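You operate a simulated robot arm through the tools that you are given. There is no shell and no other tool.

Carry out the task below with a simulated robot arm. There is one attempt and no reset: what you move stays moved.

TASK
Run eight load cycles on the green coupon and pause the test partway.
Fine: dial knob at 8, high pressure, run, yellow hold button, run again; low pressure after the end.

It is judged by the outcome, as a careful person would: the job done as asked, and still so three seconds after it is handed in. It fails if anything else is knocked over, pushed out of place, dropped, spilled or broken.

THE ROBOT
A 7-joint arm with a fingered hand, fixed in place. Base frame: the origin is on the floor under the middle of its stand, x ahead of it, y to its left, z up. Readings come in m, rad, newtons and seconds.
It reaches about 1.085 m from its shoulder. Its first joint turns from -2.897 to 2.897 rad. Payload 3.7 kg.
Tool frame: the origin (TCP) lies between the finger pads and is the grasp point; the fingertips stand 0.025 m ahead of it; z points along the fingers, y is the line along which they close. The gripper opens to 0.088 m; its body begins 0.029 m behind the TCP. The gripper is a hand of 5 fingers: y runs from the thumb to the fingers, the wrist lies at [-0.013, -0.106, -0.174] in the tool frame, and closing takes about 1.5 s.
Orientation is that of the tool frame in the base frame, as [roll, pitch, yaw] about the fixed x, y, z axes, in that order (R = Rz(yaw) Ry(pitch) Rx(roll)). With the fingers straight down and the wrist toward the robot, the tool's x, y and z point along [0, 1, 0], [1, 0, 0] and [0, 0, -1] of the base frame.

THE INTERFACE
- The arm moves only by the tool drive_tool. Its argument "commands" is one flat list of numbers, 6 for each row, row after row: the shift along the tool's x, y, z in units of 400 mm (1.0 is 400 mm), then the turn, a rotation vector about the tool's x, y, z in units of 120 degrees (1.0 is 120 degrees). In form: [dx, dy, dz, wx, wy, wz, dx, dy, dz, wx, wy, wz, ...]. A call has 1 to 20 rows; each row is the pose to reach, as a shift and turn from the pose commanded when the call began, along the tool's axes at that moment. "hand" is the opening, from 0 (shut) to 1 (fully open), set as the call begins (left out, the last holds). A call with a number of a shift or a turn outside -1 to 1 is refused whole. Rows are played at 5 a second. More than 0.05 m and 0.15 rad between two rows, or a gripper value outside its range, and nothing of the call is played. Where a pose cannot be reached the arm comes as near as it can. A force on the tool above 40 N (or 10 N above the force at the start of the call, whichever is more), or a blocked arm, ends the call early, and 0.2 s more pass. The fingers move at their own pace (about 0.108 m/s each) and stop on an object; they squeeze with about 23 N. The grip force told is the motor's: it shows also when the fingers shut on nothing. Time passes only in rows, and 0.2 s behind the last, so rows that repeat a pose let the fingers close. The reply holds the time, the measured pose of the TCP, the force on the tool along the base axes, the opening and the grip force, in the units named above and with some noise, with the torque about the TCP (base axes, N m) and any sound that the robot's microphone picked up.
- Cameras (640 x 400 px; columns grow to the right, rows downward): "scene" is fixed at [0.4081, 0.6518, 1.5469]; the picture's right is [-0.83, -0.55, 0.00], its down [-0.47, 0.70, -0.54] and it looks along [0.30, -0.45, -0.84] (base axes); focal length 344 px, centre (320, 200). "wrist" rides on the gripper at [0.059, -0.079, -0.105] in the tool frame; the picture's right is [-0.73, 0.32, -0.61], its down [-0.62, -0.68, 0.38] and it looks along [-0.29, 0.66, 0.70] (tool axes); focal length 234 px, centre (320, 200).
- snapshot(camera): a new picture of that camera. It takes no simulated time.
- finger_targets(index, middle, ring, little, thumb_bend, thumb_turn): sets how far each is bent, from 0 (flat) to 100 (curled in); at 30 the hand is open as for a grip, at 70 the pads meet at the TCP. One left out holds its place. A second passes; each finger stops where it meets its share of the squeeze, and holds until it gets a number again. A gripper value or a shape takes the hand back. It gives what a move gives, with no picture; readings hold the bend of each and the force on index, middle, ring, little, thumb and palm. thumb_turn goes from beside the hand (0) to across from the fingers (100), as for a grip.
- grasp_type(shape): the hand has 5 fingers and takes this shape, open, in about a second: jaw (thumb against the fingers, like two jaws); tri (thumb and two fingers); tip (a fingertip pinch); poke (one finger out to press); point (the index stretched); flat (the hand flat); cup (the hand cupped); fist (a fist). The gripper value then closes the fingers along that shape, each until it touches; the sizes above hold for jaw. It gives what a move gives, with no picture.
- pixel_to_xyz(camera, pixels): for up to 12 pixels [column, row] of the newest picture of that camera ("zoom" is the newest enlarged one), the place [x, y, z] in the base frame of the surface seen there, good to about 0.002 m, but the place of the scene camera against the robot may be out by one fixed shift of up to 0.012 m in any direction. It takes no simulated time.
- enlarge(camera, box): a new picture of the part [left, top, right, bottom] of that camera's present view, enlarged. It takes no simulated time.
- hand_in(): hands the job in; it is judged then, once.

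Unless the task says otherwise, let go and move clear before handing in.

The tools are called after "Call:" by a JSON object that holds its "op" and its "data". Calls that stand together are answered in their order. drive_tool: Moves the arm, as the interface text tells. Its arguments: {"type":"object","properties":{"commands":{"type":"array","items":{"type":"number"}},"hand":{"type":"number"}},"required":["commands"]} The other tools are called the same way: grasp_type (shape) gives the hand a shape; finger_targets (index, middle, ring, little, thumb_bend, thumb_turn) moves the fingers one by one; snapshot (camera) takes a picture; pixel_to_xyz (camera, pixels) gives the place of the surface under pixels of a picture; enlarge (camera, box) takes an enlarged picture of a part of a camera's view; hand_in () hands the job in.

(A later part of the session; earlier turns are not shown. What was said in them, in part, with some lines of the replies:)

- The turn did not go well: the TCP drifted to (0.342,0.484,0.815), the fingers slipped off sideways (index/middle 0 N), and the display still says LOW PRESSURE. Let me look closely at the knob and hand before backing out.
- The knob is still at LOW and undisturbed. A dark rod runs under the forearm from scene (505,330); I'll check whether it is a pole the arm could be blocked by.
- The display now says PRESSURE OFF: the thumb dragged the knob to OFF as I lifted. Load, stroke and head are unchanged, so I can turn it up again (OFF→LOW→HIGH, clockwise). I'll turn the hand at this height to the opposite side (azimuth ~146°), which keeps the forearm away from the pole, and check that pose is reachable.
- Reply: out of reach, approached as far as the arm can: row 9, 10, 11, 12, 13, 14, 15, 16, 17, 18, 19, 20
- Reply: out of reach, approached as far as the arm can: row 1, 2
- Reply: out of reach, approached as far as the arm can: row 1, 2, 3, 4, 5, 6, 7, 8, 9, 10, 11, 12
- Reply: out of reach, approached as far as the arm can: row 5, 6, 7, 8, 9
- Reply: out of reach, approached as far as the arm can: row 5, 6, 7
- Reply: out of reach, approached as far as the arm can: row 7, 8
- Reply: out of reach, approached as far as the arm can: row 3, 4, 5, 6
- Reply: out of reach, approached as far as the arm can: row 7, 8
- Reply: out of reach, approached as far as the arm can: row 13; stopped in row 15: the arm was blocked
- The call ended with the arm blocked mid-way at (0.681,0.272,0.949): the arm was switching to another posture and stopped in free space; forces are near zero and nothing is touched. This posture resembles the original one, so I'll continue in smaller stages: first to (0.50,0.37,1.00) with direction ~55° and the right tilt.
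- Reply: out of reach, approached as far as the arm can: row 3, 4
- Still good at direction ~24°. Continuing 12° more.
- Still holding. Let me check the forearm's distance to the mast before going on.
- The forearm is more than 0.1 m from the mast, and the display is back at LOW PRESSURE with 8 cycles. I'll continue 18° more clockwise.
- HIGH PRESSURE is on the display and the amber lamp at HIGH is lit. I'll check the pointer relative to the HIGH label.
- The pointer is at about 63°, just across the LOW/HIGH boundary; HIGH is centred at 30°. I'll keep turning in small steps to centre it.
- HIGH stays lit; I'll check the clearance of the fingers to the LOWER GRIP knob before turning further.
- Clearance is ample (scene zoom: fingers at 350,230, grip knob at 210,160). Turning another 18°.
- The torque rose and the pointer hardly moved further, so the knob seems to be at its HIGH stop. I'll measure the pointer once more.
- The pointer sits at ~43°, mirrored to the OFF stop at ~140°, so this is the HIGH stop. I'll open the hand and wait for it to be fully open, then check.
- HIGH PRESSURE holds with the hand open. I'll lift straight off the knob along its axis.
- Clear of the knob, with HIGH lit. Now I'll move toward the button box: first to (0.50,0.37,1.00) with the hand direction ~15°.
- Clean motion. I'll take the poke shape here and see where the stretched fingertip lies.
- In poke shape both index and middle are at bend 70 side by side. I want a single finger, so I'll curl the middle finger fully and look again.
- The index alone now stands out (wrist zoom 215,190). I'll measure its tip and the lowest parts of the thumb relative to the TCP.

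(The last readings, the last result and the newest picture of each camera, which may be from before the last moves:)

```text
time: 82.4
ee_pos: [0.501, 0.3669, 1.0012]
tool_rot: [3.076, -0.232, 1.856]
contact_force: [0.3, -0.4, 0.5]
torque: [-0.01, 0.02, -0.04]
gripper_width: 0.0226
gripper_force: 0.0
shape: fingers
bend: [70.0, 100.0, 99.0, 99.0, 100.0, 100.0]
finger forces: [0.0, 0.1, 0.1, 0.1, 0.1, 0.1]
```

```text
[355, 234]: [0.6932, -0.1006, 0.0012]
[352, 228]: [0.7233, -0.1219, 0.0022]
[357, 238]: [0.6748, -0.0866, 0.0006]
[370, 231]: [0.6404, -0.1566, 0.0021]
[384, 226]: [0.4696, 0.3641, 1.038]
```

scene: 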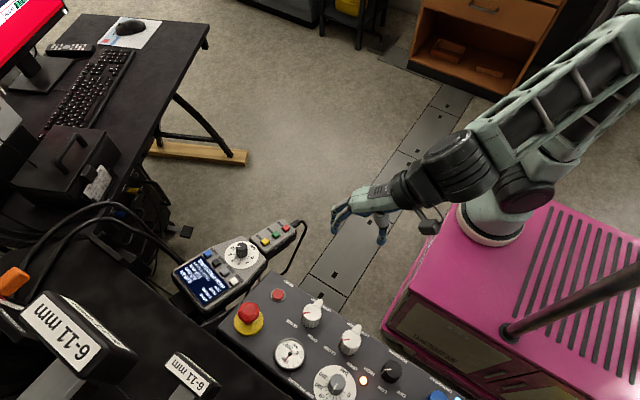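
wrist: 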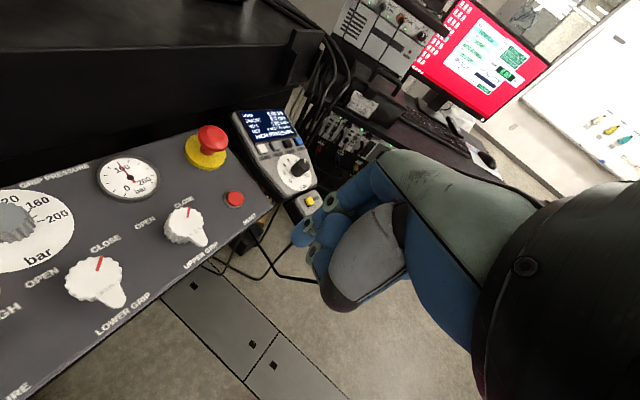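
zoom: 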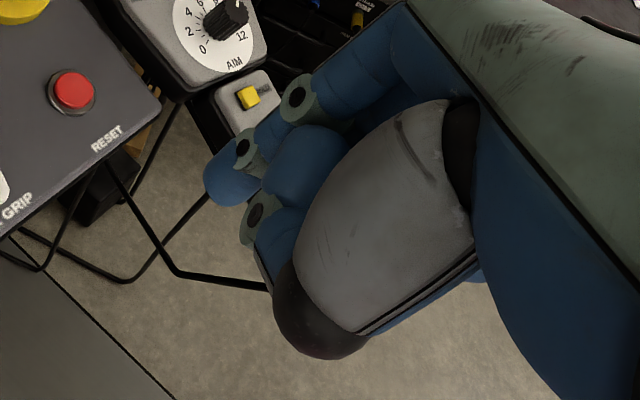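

The fingertip is at about (+0.007,+0.002,+0.025) m in the tool frame, with the thumb well behind it. I'll move to a point 40 mm above the green RUN button at (0.703,0.385,0.7875).

Call:
{"op": "drive_tool", "data": {"commands": [-0.0337, 0.0655, 0.0523, 0, 0, 0, -0.0674, 0.131, 0.1047, 0, 0, 0, -0.1011, 0.1965, 0.157, 0, 0, 0, -0.1349, 0.262, 0.2094, 0, 0, 0, -0.1686, 0.3275, 0.2617, 0, 0, 0, -0.2023, 0.393, 0.3141, 0, 0, 0, -0.236, 0.4585, 0.3664, 0, 0, 0, -0.236, 0.4585, 0.3664, 0, 0, 0]}}

Call:
{"op": "snapshot", "data": {"camera": "wrist"}}

Call:
{"op": "enlarge", "data": {"camera": "scene", "box": [200, 190, 328, 270]}}

```text
time: 84.2
ee_pos: [0.704, 0.363, 0.8448]
tool_rot: [3.076, -0.231, 1.857]
contact_force: [0.0, 0.5, 0.3]
torque: [-0.01, 0.01, 0.01]
gripper_width: 0.0225
gripper_force: 0.0
shape: fingers
bend: [70.0, 100.0, 99.0, 99.0, 100.0, 100.0]
finger forces: [0.1, 0.0, 0.0, 0.0, 0.1, 0.1]
```

```text
taken
```

wrist: 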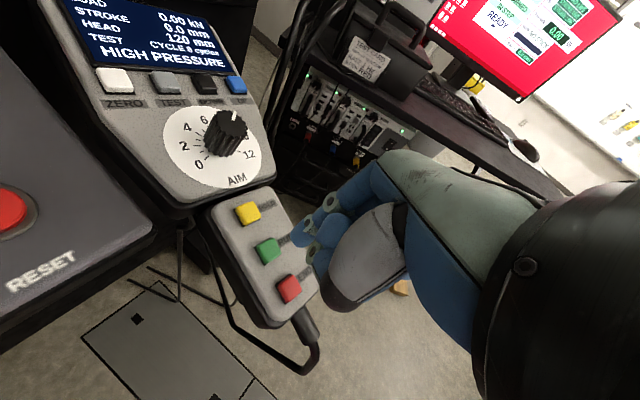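

```text
5.00 times, centred on (264, 230) of scene
```

zoom: 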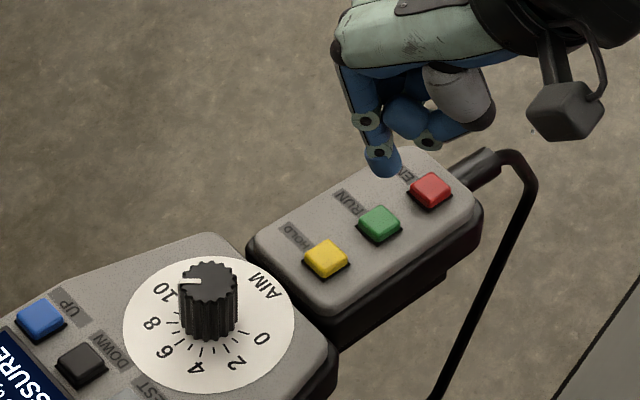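

The fingertip hovers near the RUN button. I'll measure the buttons and the fingertip again from this close view.

Call:
{"op": "pixel_to_xyz", "data": {"camera": "wrist", "pixels": [[248, 212], [267, 250], [289, 288], [296, 240], [300, 235], [303, 243], [260, 232], [275, 270], [240, 250], [258, 297]]}}

Call:
{"op": "pixel_to_xyz", "data": {"camera": "zoom", "pixels": [[326, 257], [379, 222], [431, 188], [384, 170], [390, 160], [375, 160], [352, 240], [405, 205]]}}

Call:
{"op": "enlarge", "data": {"camera": "wrist", "box": [200, 180, 360, 320]}}

```text
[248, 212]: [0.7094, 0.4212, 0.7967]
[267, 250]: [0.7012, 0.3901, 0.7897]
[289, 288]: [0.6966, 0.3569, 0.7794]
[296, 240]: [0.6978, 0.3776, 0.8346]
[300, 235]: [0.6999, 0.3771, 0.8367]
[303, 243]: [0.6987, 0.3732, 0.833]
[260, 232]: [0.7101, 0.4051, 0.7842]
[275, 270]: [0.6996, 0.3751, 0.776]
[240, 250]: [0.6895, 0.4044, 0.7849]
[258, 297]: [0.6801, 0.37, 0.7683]
```

```text
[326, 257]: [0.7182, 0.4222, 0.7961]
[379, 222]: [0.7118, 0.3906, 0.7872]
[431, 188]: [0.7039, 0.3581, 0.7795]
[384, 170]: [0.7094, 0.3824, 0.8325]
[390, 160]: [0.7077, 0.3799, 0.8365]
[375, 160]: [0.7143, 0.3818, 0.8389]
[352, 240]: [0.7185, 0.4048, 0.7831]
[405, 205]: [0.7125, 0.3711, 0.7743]
```

```text
2.86 times, centred on (280, 250) of wrist
```

zoom: 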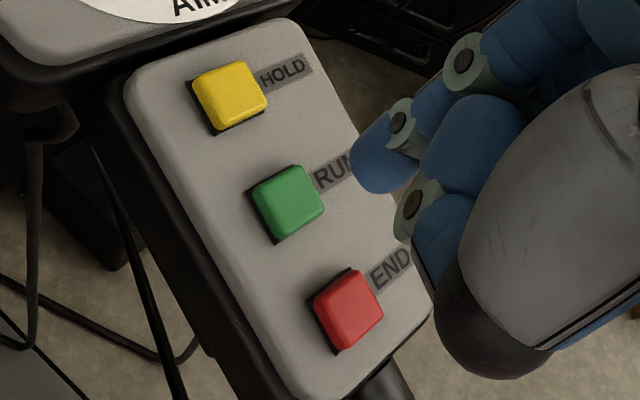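

The green button's top centre is at (0.703,0.389,0.789) and the fingertip at about (0.705,0.3755,0.822). I'll shift 6 mm along tool x and press in small steps to ~42 mm travel, then retract in the same call.

Call:
{"op": "drive_tool", "data": {"commands": [0.014, 0, 0.05, 0, 0, 0, 0.014, 0, 0.075, 0, 0, 0, 0.014, 0, 0.085, 0, 0, 0, 0.014, 0, 0.095, 0, 0, 0, 0.014, 0, 0.1, 0, 0, 0, 0.014, 0, 0.1, 0, 0, 0]}}

Call:
{"op": "snapshot", "data": {"camera": "wrist"}}

Call:
{"op": "enlarge", "data": {"camera": "scene", "box": [160, 200, 320, 300]}}

```text
time: 85.6
ee_pos: [0.7008, 0.3788, 0.8096]
tool_rot: [3.075, -0.231, 1.856]
contact_force: [1.2, -0.1, 2.1]
torque: [0.05, -0.05, 0.01]
gripper_width: 0.0225
gripper_force: 1.6
shape: fingers
bend: [70.0, 100.0, 99.0, 99.0, 100.0, 100.0]
finger forces: [2.5, 0.0, 0.0, 0.1, 0.1, 0.0]
heard: click
```

```text
taken
```

wrist: 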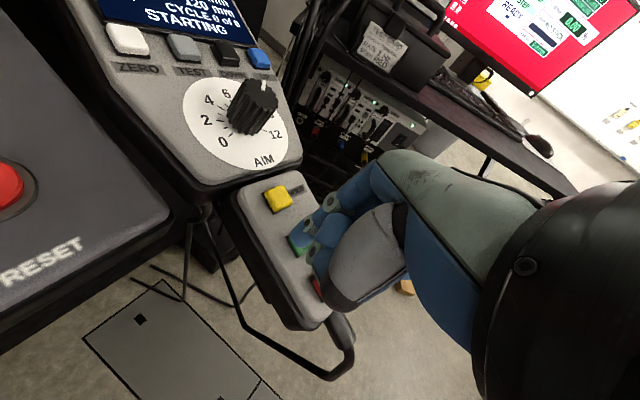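

```text
4.00 times, centred on (240, 250) of scene
```

zoom: 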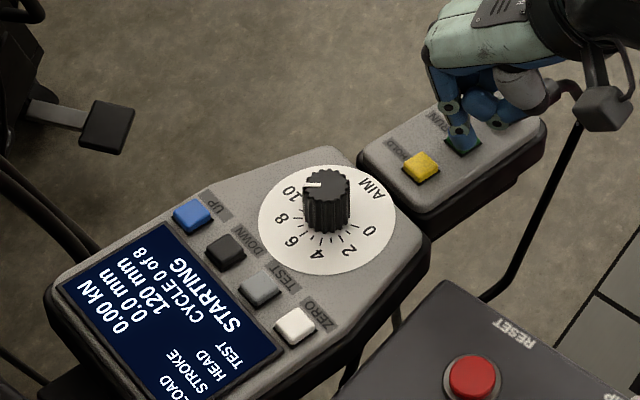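

A click was heard and the display reads "CYCLE 0 of 8 – STARTING", so the test runs. I'll retract and hover over the yellow HOLD button, then read the cycle count.

Call:
{"op": "drive_tool", "data": {"commands": [0, 0, -0.05, 0, 0, 0, 0.037, 0.02, -0.055, 0, 0, 0, 0.0745, 0.0393, -0.05, 0, 0, 0]}}

Call:
{"op": "snapshot", "data": {"camera": "wrist"}}

Call:
{"op": "enlarge", "data": {"camera": "scene", "box": [160, 200, 320, 300]}}

```text
time: 86.4
ee_pos: [0.7077, 0.4057, 0.835]
tool_rot: [3.074, -0.232, 1.855]
contact_force: [0.5, 0.4, -0.6]
torque: [0.01, 0.04, 0.01]
gripper_width: 0.0227
gripper_force: 0.1
shape: fingers
bend: [70.0, 100.0, 99.0, 99.0, 100.0, 100.0]
finger forces: [0.0, 0.0, 0.0, 0.0, 0.0, 0.0]
```

```text
taken
```

wrist: 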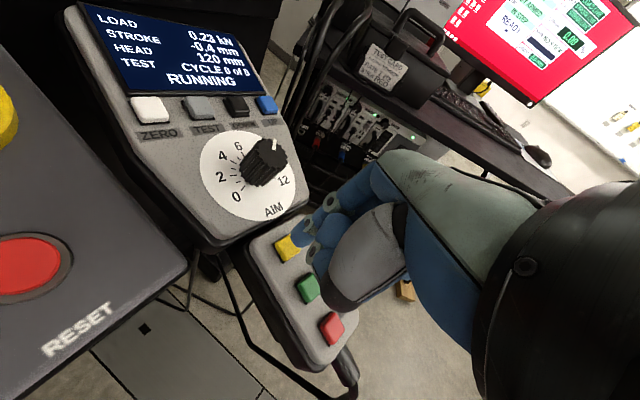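

```text
4.00 times, centred on (240, 250) of scene
```

zoom: 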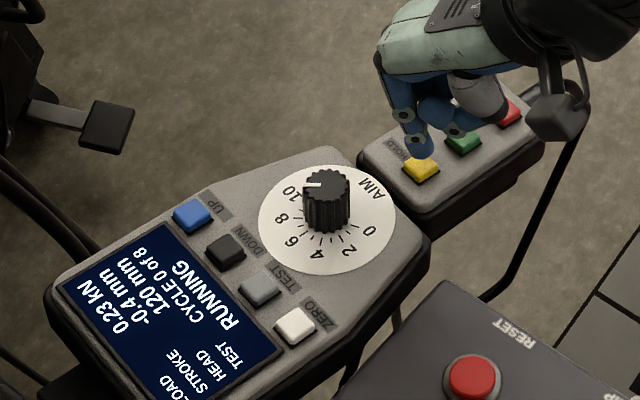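

The test is RUNNING (0.23 kN, cycle 0 of 8), and the fingertip is above the yellow button. I'll wait about a second to see the pace of the cycles.

Call:
{"op": "drive_tool", "data": {"commands": [0, 0, 0, 0, 0, 0, 0, 0, 0, 0, 0, 0, 0, 0, 0, 0, 0, 0, 0, 0, 0, 0, 0, 0]}}

Call:
{"op": "enlarge", "data": {"camera": "scene", "box": [160, 200, 320, 300]}}

Call:
{"op": "pixel_to_xyz", "data": {"camera": "scene", "pixels": [[265, 243], [264, 237]]}}

```text
time: 87.4
ee_pos: [0.7086, 0.4056, 0.8342]
tool_rot: [3.075, -0.232, 1.857]
contact_force: [0.5, 0.3, -0.4]
torque: [-0.02, 0.05, 0.0]
gripper_width: 0.0228
gripper_force: 0.1
shape: fingers
bend: [70.0, 100.0, 99.0, 99.0, 100.0, 100.0]
finger forces: [0.0, 0.0, 0.1, 0.0, 0.0, 0.0]
```

```text
4.00 times, centred on (240, 250) of scene
```

zoom: 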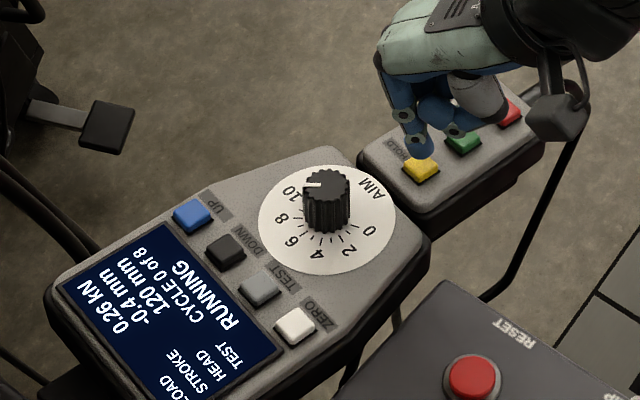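

```text
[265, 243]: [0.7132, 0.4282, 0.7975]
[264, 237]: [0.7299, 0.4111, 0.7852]
```

The cycles are slow (0.26 kN, still cycle 0). I'll wait a few seconds more.

Call:
{"op": "drive_tool", "data": {"commands": [0, 0, 0, 0, 0, 0, 0, 0, 0, 0, 0, 0, 0, 0, 0, 0, 0, 0, 0, 0, 0, 0, 0, 0, 0, 0, 0, 0, 0, 0, 0, 0, 0, 0, 0, 0, 0, 0, 0, 0, 0, 0, 0, 0, 0, 0, 0, 0, 0, 0, 0, 0, 0, 0, 0, 0, 0, 0, 0, 0]}}

Call:
{"op": "enlarge", "data": {"camera": "scene", "box": [160, 200, 320, 300]}}

```text
time: 89.6
ee_pos: [0.7082, 0.4062, 0.8342]
tool_rot: [3.076, -0.233, 1.856]
contact_force: [0.2, -0.1, -0.1]
torque: [0.03, -0.02, 0.01]
gripper_width: 0.0226
gripper_force: 0.1
shape: fingers
bend: [70.0, 100.0, 99.0, 99.0, 100.0, 100.0]
finger forces: [0.0, 0.1, 0.0, 0.0, 0.1, 0.0]
```

```text
4.00 times, centred on (240, 250) of scene
```

zoom: 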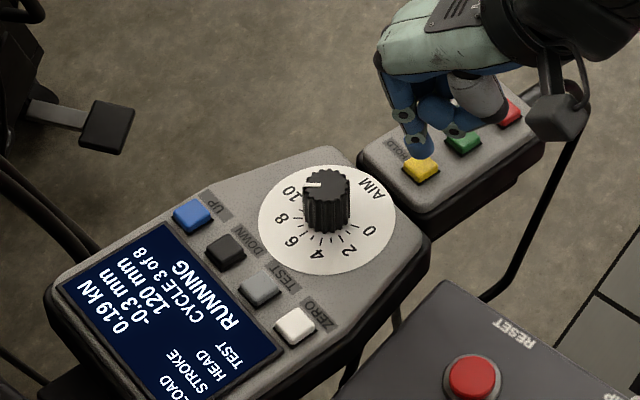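

Cycle 3 of 8 now, so it is time to pause. I'll press the yellow HOLD button 20 mm down from the hover point.

Call:
{"op": "drive_tool", "data": {"commands": [0, 0, 0.03, 0, 0, 0, 0, 0, 0.042, 0, 0, 0, 0, 0, 0.05, 0, 0, 0]}}

Call:
{"op": "enlarge", "data": {"camera": "scene", "box": [160, 200, 320, 300]}}

Call:
{"op": "snapshot", "data": {"camera": "wrist"}}

```text
time: 90.4
ee_pos: [0.7084, 0.4098, 0.8179]
tool_rot: [3.074, -0.231, 1.857]
contact_force: [1.1, -0.7, 2.6]
torque: [0.03, -0.01, -0.02]
gripper_width: 0.0225
gripper_force: 1.1
shape: fingers
bend: [70.0, 100.0, 99.0, 99.0, 100.0, 100.0]
finger forces: [2.6, 0.0, 0.1, 0.0, 0.0, 0.0]
heard: click
```

```text
4.00 times, centred on (240, 250) of scene
```

zoom: 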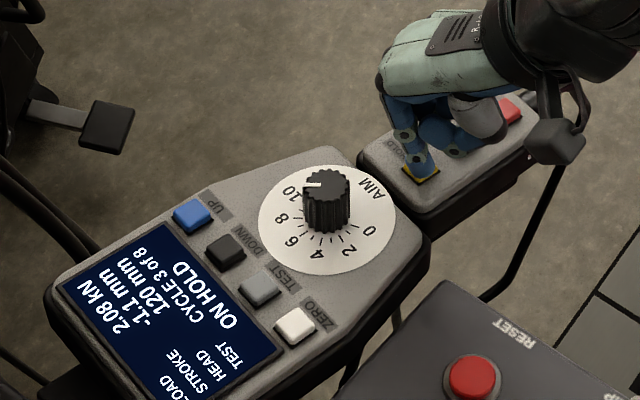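

```text
taken
```

wrist: 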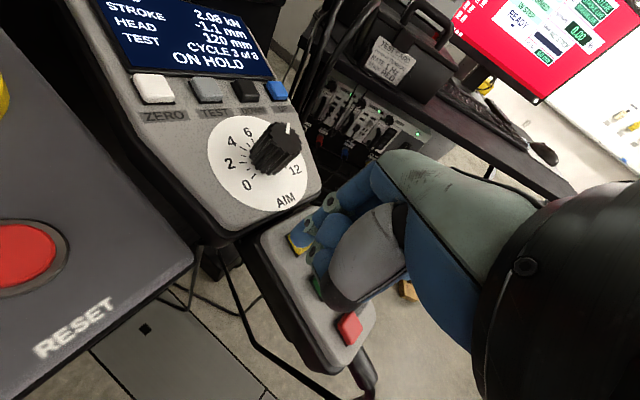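

"ON HOLD" at cycle 3 of 8 (2.08 kN). I'll retract, move back above the green button and let the pause stand for about two seconds.

Call:
{"op": "drive_tool", "data": {"commands": [0, 0, -0.05, 0, 0, 0, -0.037, -0.02, -0.055, 0, 0, 0, -0.0745, -0.0393, -0.05, 0, 0, 0, -0.0745, -0.0393, -0.05, 0, 0, 0, -0.0745, -0.0393, -0.05, 0, 0, 0, -0.0745, -0.0393, -0.05, 0, 0, 0, -0.0745, -0.0393, -0.05, 0, 0, 0, -0.0745, -0.0393, -0.05, 0, 0, 0, -0.0745, -0.0393, -0.05, 0, 0, 0, -0.0745, -0.0393, -0.05, 0, 0, 0]}}

Call:
{"op": "enlarge", "data": {"camera": "scene", "box": [160, 200, 320, 300]}}

Call:
{"op": "snapshot", "data": {"camera": "wrist"}}

```text
time: 92.6
ee_pos: [0.7021, 0.3735, 0.8305]
tool_rot: [3.076, -0.232, 1.855]
contact_force: [-0.4, -0.5, 0.1]
torque: [-0.01, -0.02, -0.02]
gripper_width: 0.0223
gripper_force: 0.1
shape: fingers
bend: [70.0, 100.0, 99.0, 99.0, 100.0, 100.0]
finger forces: [0.1, 0.1, 0.1, 0.0, 0.1, 0.0]
```

```text
4.00 times, centred on (240, 250) of scene
```

zoom: 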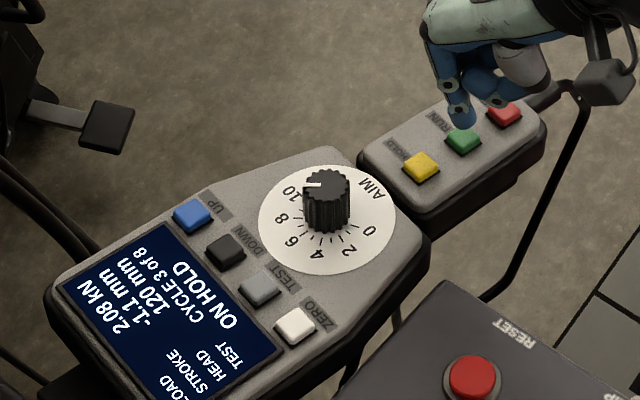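

```text
taken
```

wrist: 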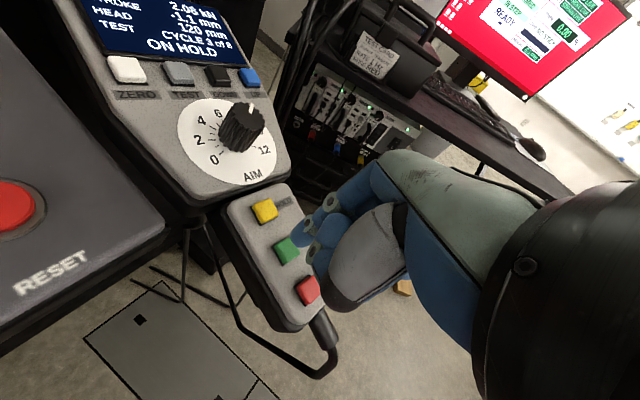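

The pause holds steady at cycle 3 of 8. Now I press the green RUN button again.

Call:
{"op": "drive_tool", "data": {"commands": [0, 0, 0.03, 0, 0, 0, 0, 0, 0.042, 0, 0, 0, 0, 0, 0.05, 0, 0, 0, 0, 0, 0.05, 0, 0, 0]}}

Call:
{"op": "enlarge", "data": {"camera": "scene", "box": [160, 200, 320, 300]}}

```text
time: 93.6
ee_pos: [0.7012, 0.3789, 0.8116]
tool_rot: [3.074, -0.231, 1.854]
contact_force: [-0.1, -0.4, 1.2]
torque: [0.0, -0.04, -0.01]
gripper_width: 0.0225
gripper_force: 0.1
shape: fingers
bend: [70.0, 100.0, 99.0, 99.0, 100.0, 100.0]
finger forces: [1.0, 0.0, 0.0, 0.0, 0.1, 0.0]
```

```text
4.00 times, centred on (240, 250) of scene
```

zoom: 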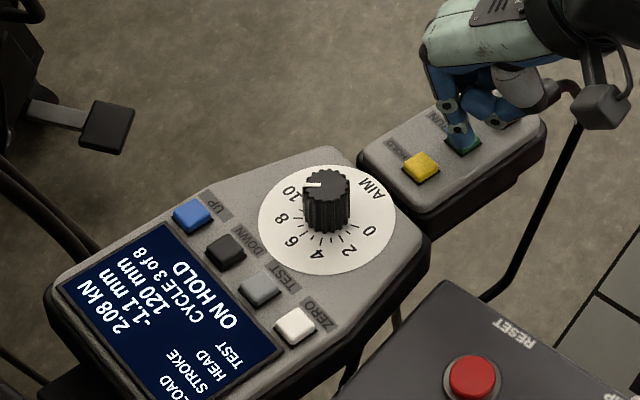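

No click yet: the finger is about 2 mm higher than at the first press. I'll press 4 mm deeper.

Call:
{"op": "drive_tool", "data": {"commands": [0, 0, 0.005, 0, 0, 0, 0, 0, 0.01, 0, 0, 0]}}

Call:
{"op": "enlarge", "data": {"camera": "scene", "box": [160, 200, 320, 300]}}

```text
time: 94.2
ee_pos: [0.7019, 0.3782, 0.8081]
tool_rot: [3.075, -0.233, 1.856]
contact_force: [1.3, 0.0, 6.3]
torque: [0.08, -0.03, -0.01]
gripper_width: 0.0225
gripper_force: 4.0
shape: fingers
bend: [70.0, 100.0, 99.0, 99.0, 100.0, 100.0]
finger forces: [6.9, 0.0, 0.0, 0.0, 0.1, 0.0]
heard: click
```

```text
4.00 times, centred on (240, 250) of scene
```

zoom: 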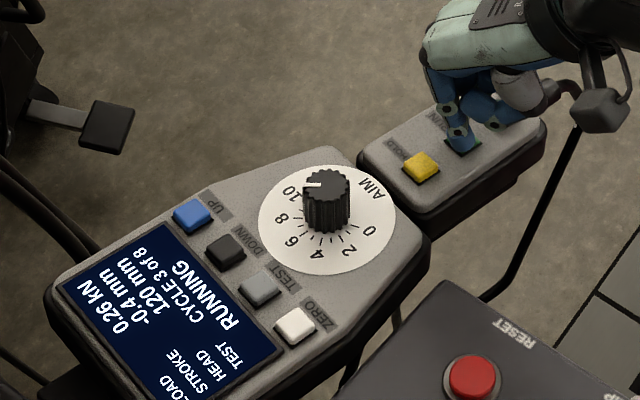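

Click heard, and the display is back to RUNNING, cycle 3 of 8. I'll retract well above the button box while the remaining cycles run.

Call:
{"op": "drive_tool", "data": {"commands": [0, 0, -0.05, 0, 0, 0, 0, 0, -0.1, 0, 0, 0, 0, 0, -0.175, 0, 0, 0, 0, 0, -0.25, 0, 0, 0, 0, 0, -0.325, 0, 0, 0, 0, 0, -0.4, 0, 0, 0, 0, 0, -0.4, 0, 0, 0, 0, 0, -0.4, 0, 0, 0]}}

Call:
{"op": "enlarge", "data": {"camera": "scene", "box": [160, 200, 320, 300]}}

Call:
{"op": "snapshot", "data": {"camera": "scene"}}

```text
time: 96.0
ee_pos: [0.7002, 0.3415, 0.9609]
tool_rot: [3.076, -0.231, 1.857]
contact_force: [0.4, 1.1, 0.1]
torque: [0.01, -0.02, 0.02]
gripper_width: 0.0225
gripper_force: 0.0
shape: fingers
bend: [70.0, 100.0, 99.0, 99.0, 100.0, 100.0]
finger forces: [0.0, 0.0, 0.0, 0.0, 0.0, 0.1]
```

```text
4.00 times, centred on (240, 250) of scene
```

zoom: 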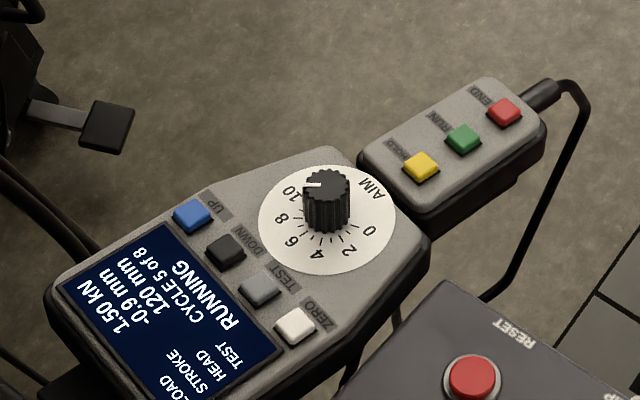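

```text
taken
```

scene: 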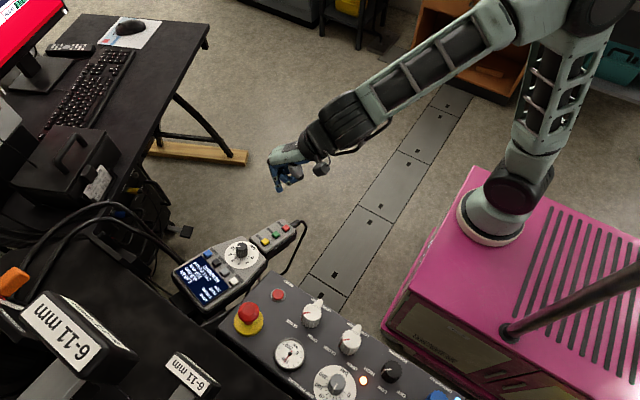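

Cycle 5 of 8. While it finishes I'll take the tri shape and go back to the waypoint (0.50,0.37,1.00).

Call:
{"op": "grasp_type", "data": {"shape": "tri"}}

Call:
{"op": "drive_tool", "data": {"commands": [0.0377, -0.076, -0.0128, 0, 0, 0, 0.0753, -0.1519, -0.0257, 0, 0, 0, 0.113, -0.2279, -0.0385, 0, 0, 0, 0.1507, -0.3038, -0.0513, 0, 0, 0, 0.1883, -0.3798, -0.0642, 0, 0, 0, 0.226, -0.4557, -0.077, 0, 0, 0, 0.226, -0.4557, -0.077, 0, 0, 0], "hand": 0.75}}

Call:
{"op": "enlarge", "data": {"camera": "scene", "box": [160, 200, 320, 300]}}

Call:
{"op": "snapshot", "data": {"camera": "scene"}}

```text
time: 96.9
ee_pos: [0.7018, 0.3414, 0.9608]
tool_rot: [3.076, -0.232, 1.857]
contact_force: [-0.2, 0.1, -0.1]
torque: [-0.02, 0.02, 0.0]
gripper_width: 0.0878
gripper_force: 0.2
shape: tri
bend: [30.0, 30.0, 99.0, 99.0, 30.0, 98.0]
finger forces: [0.0, 0.1, 0.0, 0.1, 0.1, 0.0]
```

```text
time: 98.5
ee_pos: [0.5031, 0.369, 1.0042]
tool_rot: [3.076, -0.231, 1.854]
contact_force: [-0.1, 0.2, -0.5]
torque: [-0.01, -0.01, 0.02]
gripper_width: 0.0661
gripper_force: 0.0
shape: tri
bend: [27.0, 35.0, 99.0, 99.0, 54.0, 99.0]
finger forces: [0.0, 0.0, 0.0, 0.0, 0.0, 0.0]
```

```text
4.00 times, centred on (240, 250) of scene
```

zoom: 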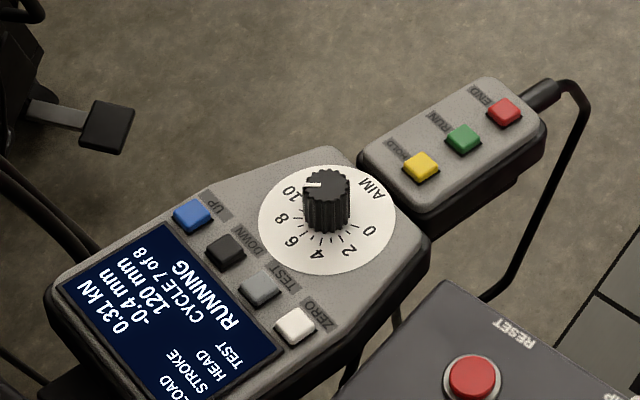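

```text
taken
```

scene: 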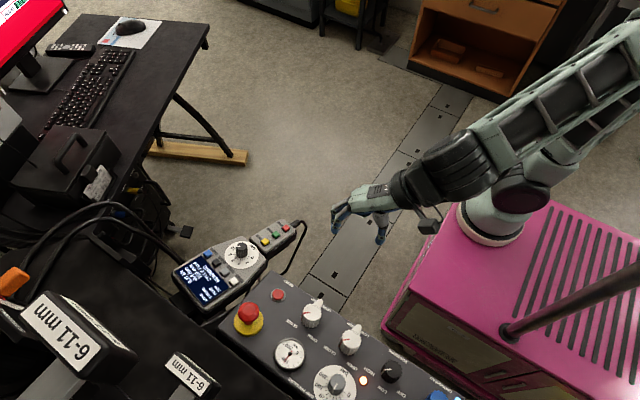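

Cycle 7 of 8. I'll move above the PRESSURE knob now (not touching it) with the hand direction ~8°, ready for the counter-clockwise turn after the end.

Call:
{"op": "drive_tool", "data": {"commands": [0.0455, -0.052, 0.0273, 0, 0, 0.0095, 0.0911, -0.1041, 0.0546, 0, 0, 0.0191, 0.1366, -0.1561, 0.0819, 0, 0, 0.0286, 0.1822, -0.2081, 0.1091, 0, 0, 0.0381, 0.2277, -0.2601, 0.1364, 0, 0, 0.0476, 0.2733, -0.3122, 0.1637, 0, 0, 0.0572, 0.3188, -0.3642, 0.191, 0, 0, 0.0667, 0.3188, -0.3642, 0.191, 0, 0, 0.0667]}}

Call:
{"op": "enlarge", "data": {"camera": "scene", "box": [160, 200, 320, 300]}}

Call:
{"op": "snapshot", "data": {"camera": "wrist"}}

Call:
{"op": "snapshot", "data": {"camera": "scene"}}

```text
time: 100.3
ee_pos: [0.3251, 0.4674, 0.9473]
tool_rot: [3.108, -0.238, 1.713]
contact_force: [0.3, 0.8, 0.4]
torque: [0.01, -0.01, -0.03]
gripper_width: 0.0662
gripper_force: 0.2
shape: tri
bend: [27.0, 35.0, 99.0, 99.0, 54.0, 99.0]
finger forces: [0.0, 0.0, 0.0, 0.0, 0.0, 0.0]
```

```text
4.00 times, centred on (240, 250) of scene
```

zoom: 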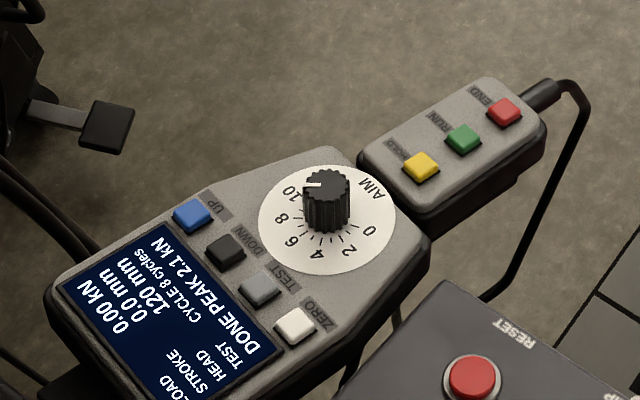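

```text
taken
```

wrist: 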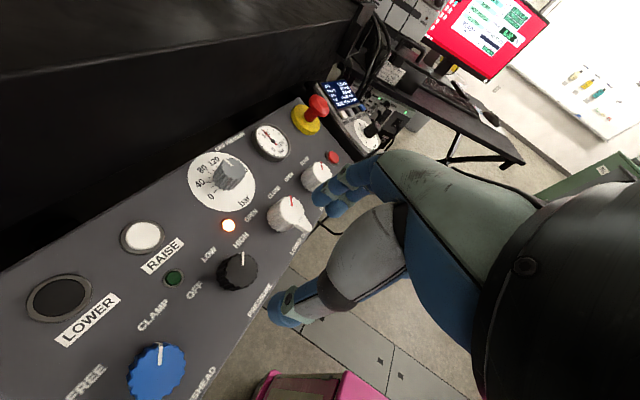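

```text
taken
```

scene: 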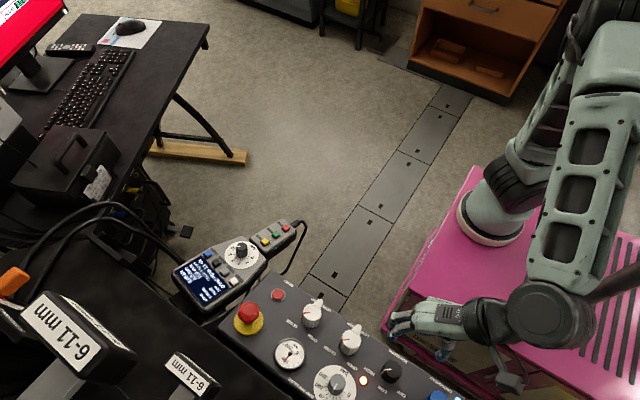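

"DONE PEAK 2.1 kN" – all eight cycles are finished. Now I'll descend onto the PRESSURE knob to set it back to LOW.

Call:
{"op": "drive_tool", "data": {"commands": [-0.0034, 0.007, 0.075, 0, 0, 0, -0.0034, 0.007, 0.15, 0, 0, 0, -0.0034, 0.007, 0.225, 0, 0, 0, -0.0034, 0.007, 0.225, 0, 0, 0]}}

Call:
{"op": "snapshot", "data": {"camera": "wrist"}}

Call:
{"op": "enlarge", "data": {"camera": "scene", "box": [310, 310, 438, 390]}}

```text
time: 101.3
ee_pos: [0.3293, 0.4865, 0.856]
tool_rot: [3.108, -0.238, 1.713]
contact_force: [0.2, 0.1, -0.5]
torque: [-0.02, 0.0, 0.01]
gripper_width: 0.0664
gripper_force: 0.2
shape: tri
bend: [27.0, 35.0, 99.0, 99.0, 54.0, 99.0]
finger forces: [0.0, 0.0, 0.0, 0.0, 0.0, 0.0]
```

```text
taken
```

wrist: 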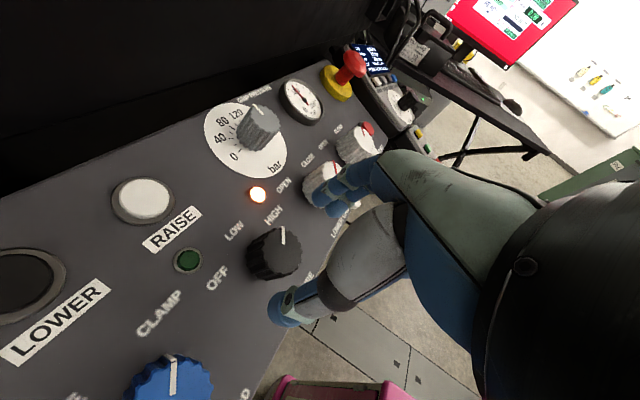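

```text
5.00 times, centred on (374, 350) of scene
```

zoom: 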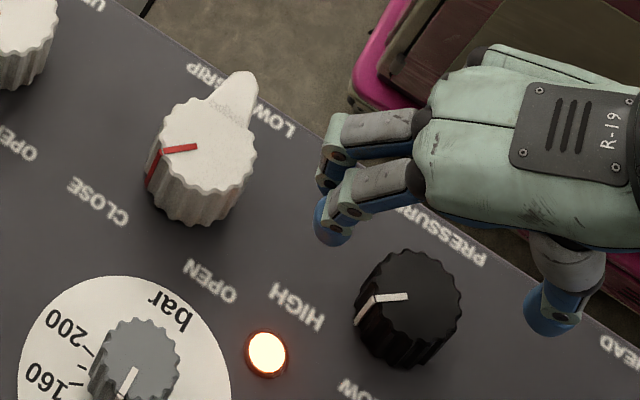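

Descending the last 36 mm with a 3 mm correction.

Call:
{"op": "drive_tool", "data": {"commands": [0.0075, -0.0015, 0.03, 0, 0, 0, 0.0075, -0.0015, 0.06, 0, 0, 0, 0.0075, -0.0015, 0.088, 0, 0, 0, 0.0075, -0.0015, 0.088, 0, 0, 0]}}

Call:
{"op": "snapshot", "data": {"camera": "wrist"}}

Call:
{"op": "enlarge", "data": {"camera": "scene", "box": [310, 310, 438, 390]}}

```text
time: 102.3
ee_pos: [0.3285, 0.5001, 0.8254]
tool_rot: [3.107, -0.24, 1.714]
contact_force: [0.6, 0.4, -0.2]
torque: [0.0, -0.02, -0.01]
gripper_width: 0.0662
gripper_force: 0.0
shape: tri
bend: [27.0, 35.0, 99.0, 99.0, 54.0, 99.0]
finger forces: [0.0, 0.1, 0.1, 0.0, 0.0, 0.0]
```

```text
taken
```

wrist: 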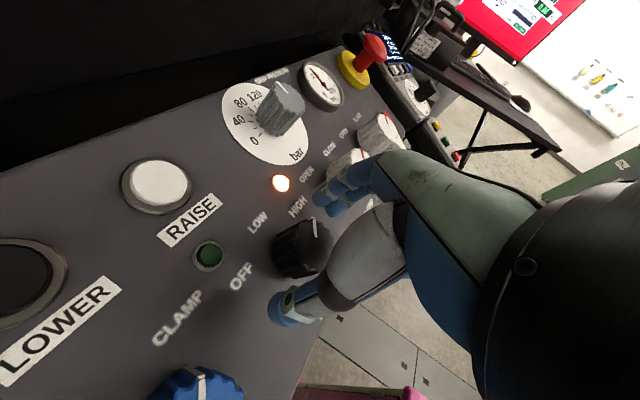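

```text
5.00 times, centred on (374, 350) of scene
```

zoom: 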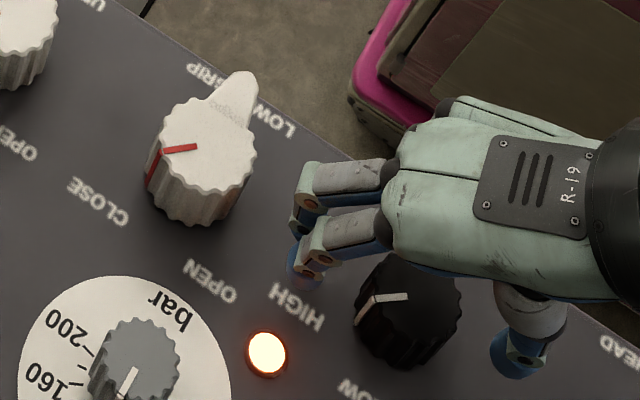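

Fingers straddle the knob without contact. I'll close on it.

Call:
{"op": "drive_tool", "data": {"commands": [0, 0, 0, 0, 0, 0, 0, 0, 0, 0, 0, 0, 0, 0, 0, 0, 0, 0, 0, 0, 0, 0, 0, 0, 0, 0, 0, 0, 0, 0, 0, 0, 0, 0, 0, 0], "hand": 0.1}}

Call:
{"op": "snapshot", "data": {"camera": "wrist"}}

```text
time: 103.7
ee_pos: [0.3305, 0.4994, 0.825]
tool_rot: [3.108, -0.237, 1.712]
contact_force: [-2.4, 0.2, -2.9]
torque: [0.01, 0.06, 0.02]
gripper_width: 0.0275
gripper_force: 22.9
shape: tri
bend: [74.0, 54.0, 100.0, 100.0, 73.0, 100.0]
finger forces: [9.8, 9.7, 0.0, 0.1, 22.2, 0.1]
```

```text
taken
```

wrist: 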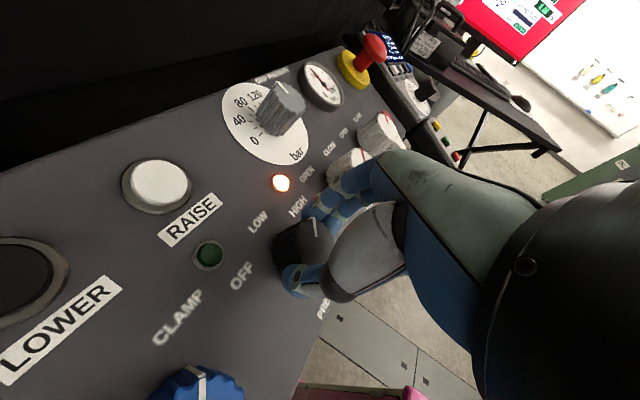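

Gripped (index 9.8, middle 9.7, thumb 22 N). Turning counter-clockwise 36° first, then checking.

Call:
{"op": "drive_tool", "data": {"commands": [0, 0, 0, 0, 0, -0.04, 0, 0, 0, 0, 0, -0.08, 0, 0, 0, 0, 0, -0.12, 0, 0, 0, 0, 0, -0.16, 0, 0, 0, 0, 0, -0.2, 0, 0, 0, 0, 0, -0.25, 0, 0, 0, 0, 0, -0.3, 0, 0, 0, 0, 0, -0.3]}}

Call:
{"op": "snapshot", "data": {"camera": "wrist"}}

Call:
{"op": "enlarge", "data": {"camera": "scene", "box": [160, 220, 288, 320]}}

```text
time: 105.5
ee_pos: [0.3273, 0.5008, 0.8252]
tool_rot: [2.972, -0.171, 2.354]
contact_force: [1.8, 3.4, 0.4]
torque: [0.1, -0.05, -0.03]
gripper_width: 0.0273
gripper_force: 23.0
shape: tri
bend: [74.0, 53.0, 100.0, 100.0, 73.0, 100.0]
finger forces: [12.9, 11.8, 0.0, 0.1, 20.9, 0.0]
```

```text
taken
```

wrist: 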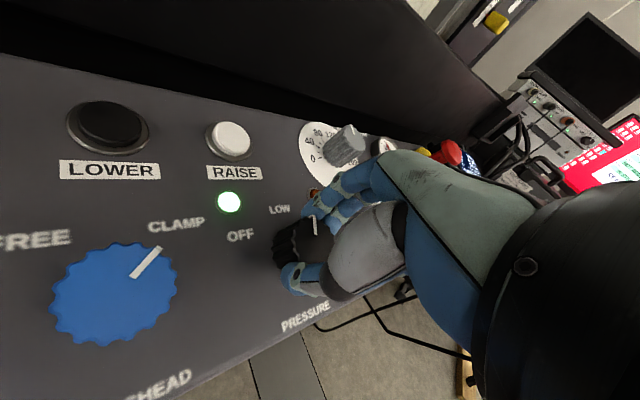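

```text
4.00 times, centred on (224, 270) of scene
```

zoom: 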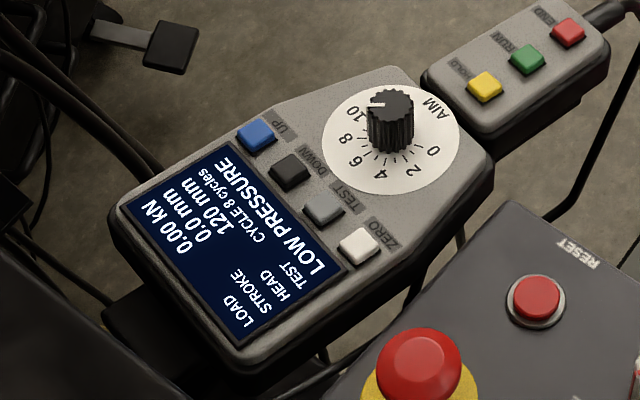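

LOW PRESSURE is shown and the green lamp is lit. I'll measure the pointer to centre it on LOW.

Call:
{"op": "enlarge", "data": {"camera": "wrist", "box": [260, 180, 360, 300]}}

Call:
{"op": "pixel_to_xyz", "data": {"camera": "wrist", "pixels": [[316, 219], [316, 225], [316, 232], [279, 210], [240, 235]]}}

```text
3.33 times, centred on (310, 240) of wrist
```

zoom: 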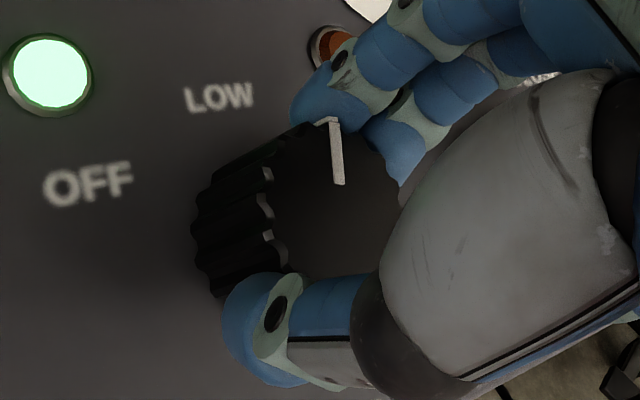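

```text
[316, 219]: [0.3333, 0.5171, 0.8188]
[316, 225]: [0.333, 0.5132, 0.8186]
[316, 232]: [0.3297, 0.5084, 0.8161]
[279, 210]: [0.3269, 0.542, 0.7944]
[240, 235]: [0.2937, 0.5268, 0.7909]
```

The pointer is at ~72°; LOW is centred at 90°. Another 17° counter-clockwise.

Call:
{"op": "drive_tool", "data": {"commands": [0, 0, 0, 0, 0, -0.04, 0, 0, 0, 0, 0, -0.08, 0, 0, 0, 0, 0, -0.12, 0, 0, 0, 0, 0, -0.145, 0, 0, 0, 0, 0, -0.145]}}

Call:
{"op": "snapshot", "data": {"camera": "wrist"}}

Call:
{"op": "enlarge", "data": {"camera": "wrist", "box": [260, 180, 360, 300]}}

```text
time: 106.7
ee_pos: [0.3287, 0.4981, 0.8248]
tool_rot: [2.929, -0.114, 2.653]
contact_force: [2.1, 5.8, 0.3]
torque: [0.19, -0.05, -0.08]
gripper_width: 0.0271
gripper_force: 22.8
shape: tri
bend: [74.0, 53.0, 100.0, 100.0, 74.0, 100.0]
finger forces: [13.6, 12.6, 0.1, 0.1, 20.2, 0.0]
```

```text
taken
```

wrist: 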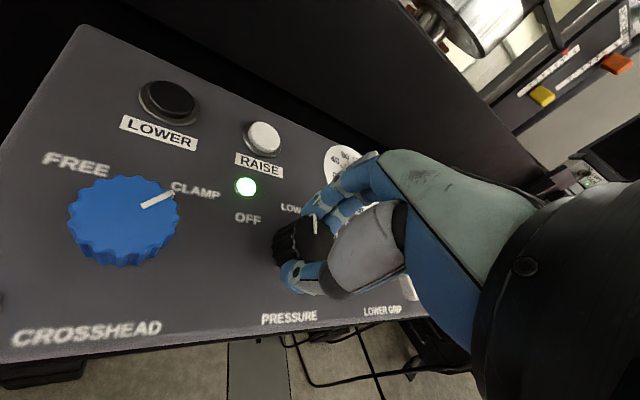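

```text
3.33 times, centred on (310, 240) of wrist
```

zoom: 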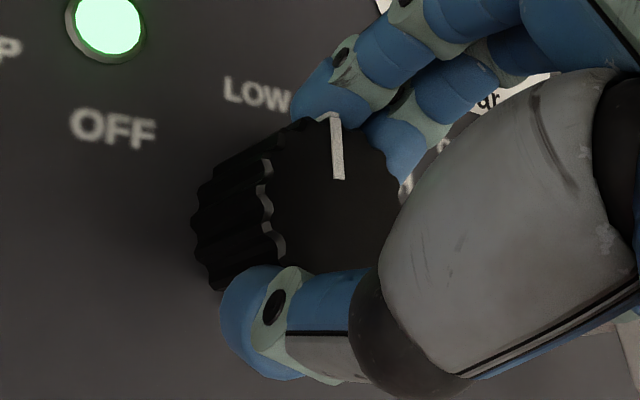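

Call:
{"op": "pixel_to_xyz", "data": {"camera": "wrist", "pixels": [[315, 218], [316, 224], [317, 231], [290, 209]]}}

Call:
{"op": "enlarge", "data": {"camera": "scene", "box": [160, 220, 288, 320]}}

```text
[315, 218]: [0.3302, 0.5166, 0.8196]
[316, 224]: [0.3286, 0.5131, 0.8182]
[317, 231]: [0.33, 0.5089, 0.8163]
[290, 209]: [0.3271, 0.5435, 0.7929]
```

```text
4.00 times, centred on (224, 270) of scene
```

zoom: 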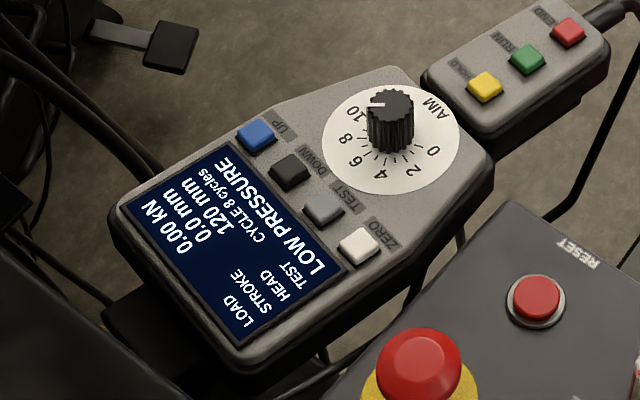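

The pointer is now at ~88°, on LOW, and the display says LOW PRESSURE. I'll open the hand fully before lifting.

Call:
{"op": "drive_tool", "data": {"commands": [0, 0, 0, 0, 0, 0, 0, 0, 0, 0, 0, 0, 0, 0, 0, 0, 0, 0, 0, 0, 0, 0, 0, 0, 0, 0, 0, 0, 0, 0, 0, 0, 0, 0, 0, 0], "hand": 0.8}}

Call:
{"op": "snapshot", "data": {"camera": "wrist"}}

Call:
{"op": "enlarge", "data": {"camera": "scene", "box": [310, 310, 438, 390]}}

```text
time: 108.1
ee_pos: [0.3275, 0.4989, 0.8252]
tool_rot: [2.929, -0.114, 2.653]
contact_force: [-0.8, 0.2, -1.4]
torque: [0.01, 0.02, 0.0]
gripper_width: 0.0703
gripper_force: 0.1
shape: tri
bend: [27.0, 34.0, 99.0, 99.0, 49.0, 99.0]
finger forces: [0.1, 0.0, 0.1, 0.0, 0.0, 0.0]
```

```text
taken
```

wrist: 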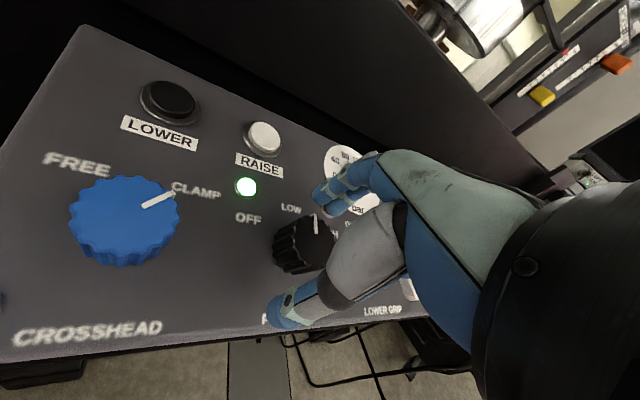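

```text
5.00 times, centred on (374, 350) of scene
```

zoom: 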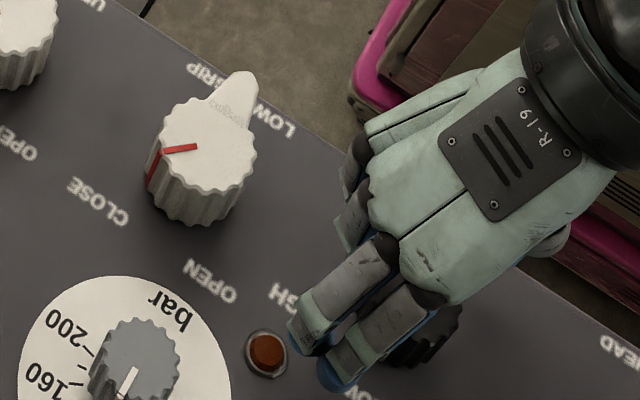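

The hand is open and free of the knob, with the green lamp lit. I'll lift straight up along the knob axis and check again.

Call:
{"op": "drive_tool", "data": {"commands": [0, 0, -0.05, 0, 0, 0, 0, 0, -0.1, 0, 0, 0, 0, 0, -0.175, 0, 0, 0, 0, 0, -0.25, 0, 0, 0, 0, 0, -0.325, 0, 0, 0, 0, 0, -0.325, 0, 0, 0]}}

Call:
{"op": "snapshot", "data": {"camera": "wrist"}}

Call:
{"op": "snapshot", "data": {"camera": "scene"}}

Call:
{"op": "enlarge", "data": {"camera": "scene", "box": [160, 220, 288, 320]}}

```text
time: 109.5
ee_pos: [0.3263, 0.466, 0.9504]
tool_rot: [2.928, -0.117, 2.653]
contact_force: [0.5, -1.7, -0.7]
torque: [-0.02, 0.01, 0.03]
gripper_width: 0.0702
gripper_force: 0.0
shape: tri
bend: [27.0, 34.0, 99.0, 99.0, 49.0, 99.0]
finger forces: [0.0, 0.0, 0.0, 0.1, 0.0, 0.1]
```

```text
taken
```

wrist: 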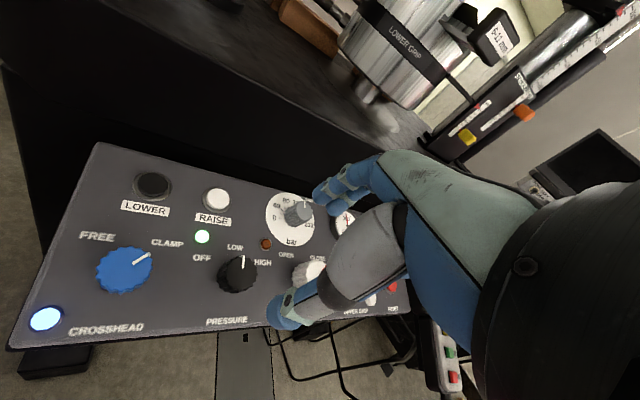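

```text
taken
```

scene: 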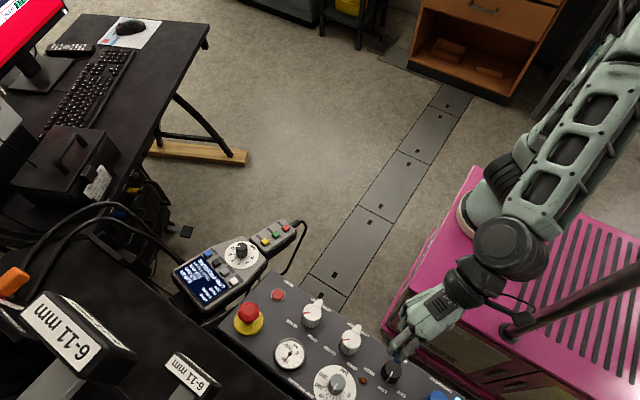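

```text
4.00 times, centred on (224, 270) of scene
```

zoom: 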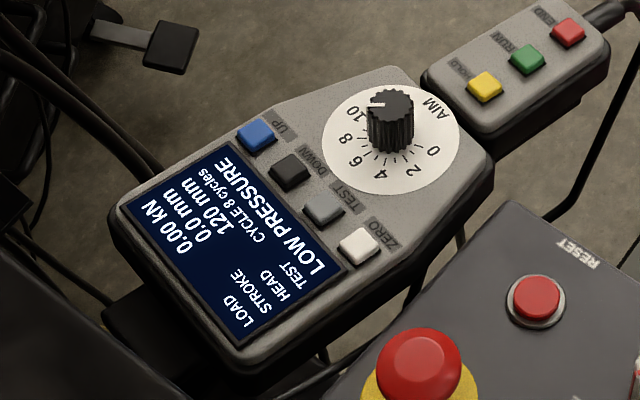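

All is as wanted: LOW PRESSURE, load 0.00, knob at LOW. I'll move the arm clear to the open area.

Call:
{"op": "drive_tool", "data": {"commands": [-0.0818, 0.0016, -0.0309, 0, 0, 0.02, -0.1635, 0.0033, -0.0618, 0, 0, 0.04, -0.2453, 0.0049, -0.0928, 0, 0, 0.06, -0.327, 0.0065, -0.1237, 0, 0, 0.08, -0.4088, 0.0082, -0.1546, 0, 0, 0.1, -0.4905, 0.0098, -0.1855, 0, 0, 0.12, -0.4905, 0.0098, -0.1855, 0, 0, 0.12]}}

Call:
{"op": "snapshot", "data": {"camera": "scene"}}

Call:
{"op": "snapshot", "data": {"camera": "wrist"}}

Call:
{"op": "enlarge", "data": {"camera": "scene", "box": [310, 310, 438, 390]}}

```text
time: 111.1
ee_pos: [0.5037, 0.3639, 1.0056]
tool_rot: [2.965, -0.166, 2.402]
contact_force: [-1.3, -0.6, 0.4]
torque: [0.02, -0.02, -0.03]
gripper_width: 0.0701
gripper_force: 0.0
shape: tri
bend: [27.0, 34.0, 99.0, 99.0, 49.0, 99.0]
finger forces: [0.0, 0.0, 0.1, 0.1, 0.1, 0.1]
```

```text
taken
```

scene: 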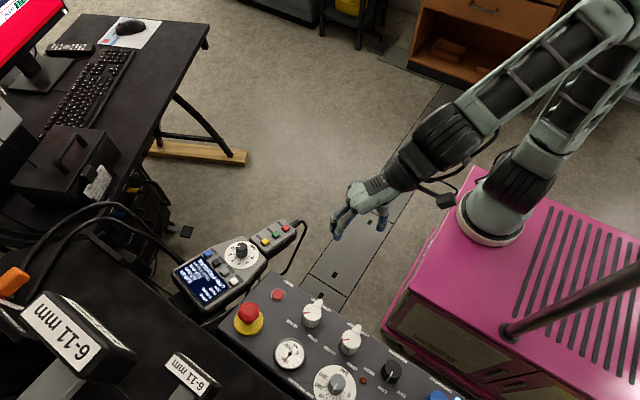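

```text
taken
```

wrist: 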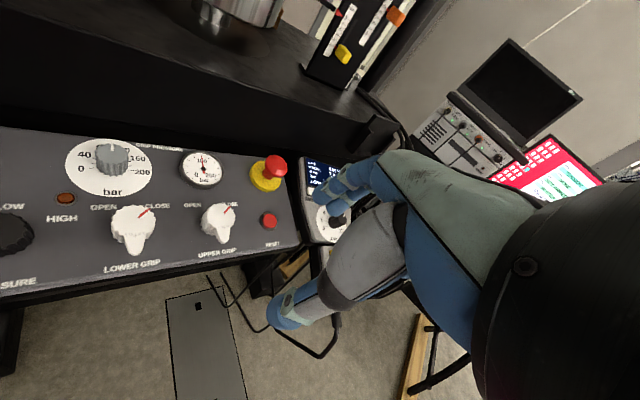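

```text
5.00 times, centred on (374, 350) of scene
```

zoom: 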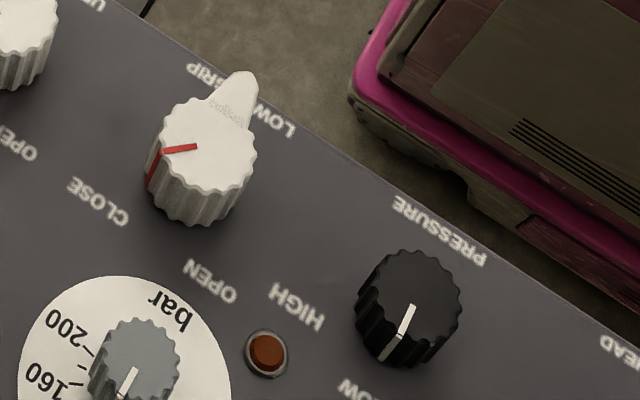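

The arm is clear. The PRESSURE knob points at LOW and the HIGH lamp is off (zoom 405,325 and 267,352). The dial is at 8, both grips are still closed at 100 bar, and all eight cycles finished after the hold and resume. I'm handing the job in.

Call:
{"op": "hand_in", "data": {}}

```text
The job is handed in.
```

The eight load cycles ran on the green coupon with one pause partway, and the job is handed in. The pressure is back at low.

- **Setup:** I turned the dial knob from 4 to 8, and the display confirmed "CYCLE 8 cycles". I then turned the pressure knob to high.
- **Run and hold:** I pressed run, then the yellow hold button at cycle 3 of 8. The test stayed on hold for about three seconds at 2.08 kN.
- **Resume:** I pressed run again. The first press was too shallow, so I pressed deeper until it clicked and the test continued from cycle 3.
- **End:** The display read "DONE PEAK 2.1 kN". I then set the pressure to low, and the display shows "LOW PRESSURE" at 0.00 kN.

**Pressure slip before the test:** On my first try at the pressure knob the fingers slipped, and as I lifted away they dragged it to OFF. The arm may also have touched the mast on the robot's stand. Load, stroke and head readings did not change. I turned the knob back through low to high before starting, and the mast looks unmoved.

The grips stayed closed at 100 bar, and I saw nothing knocked over or out of place.
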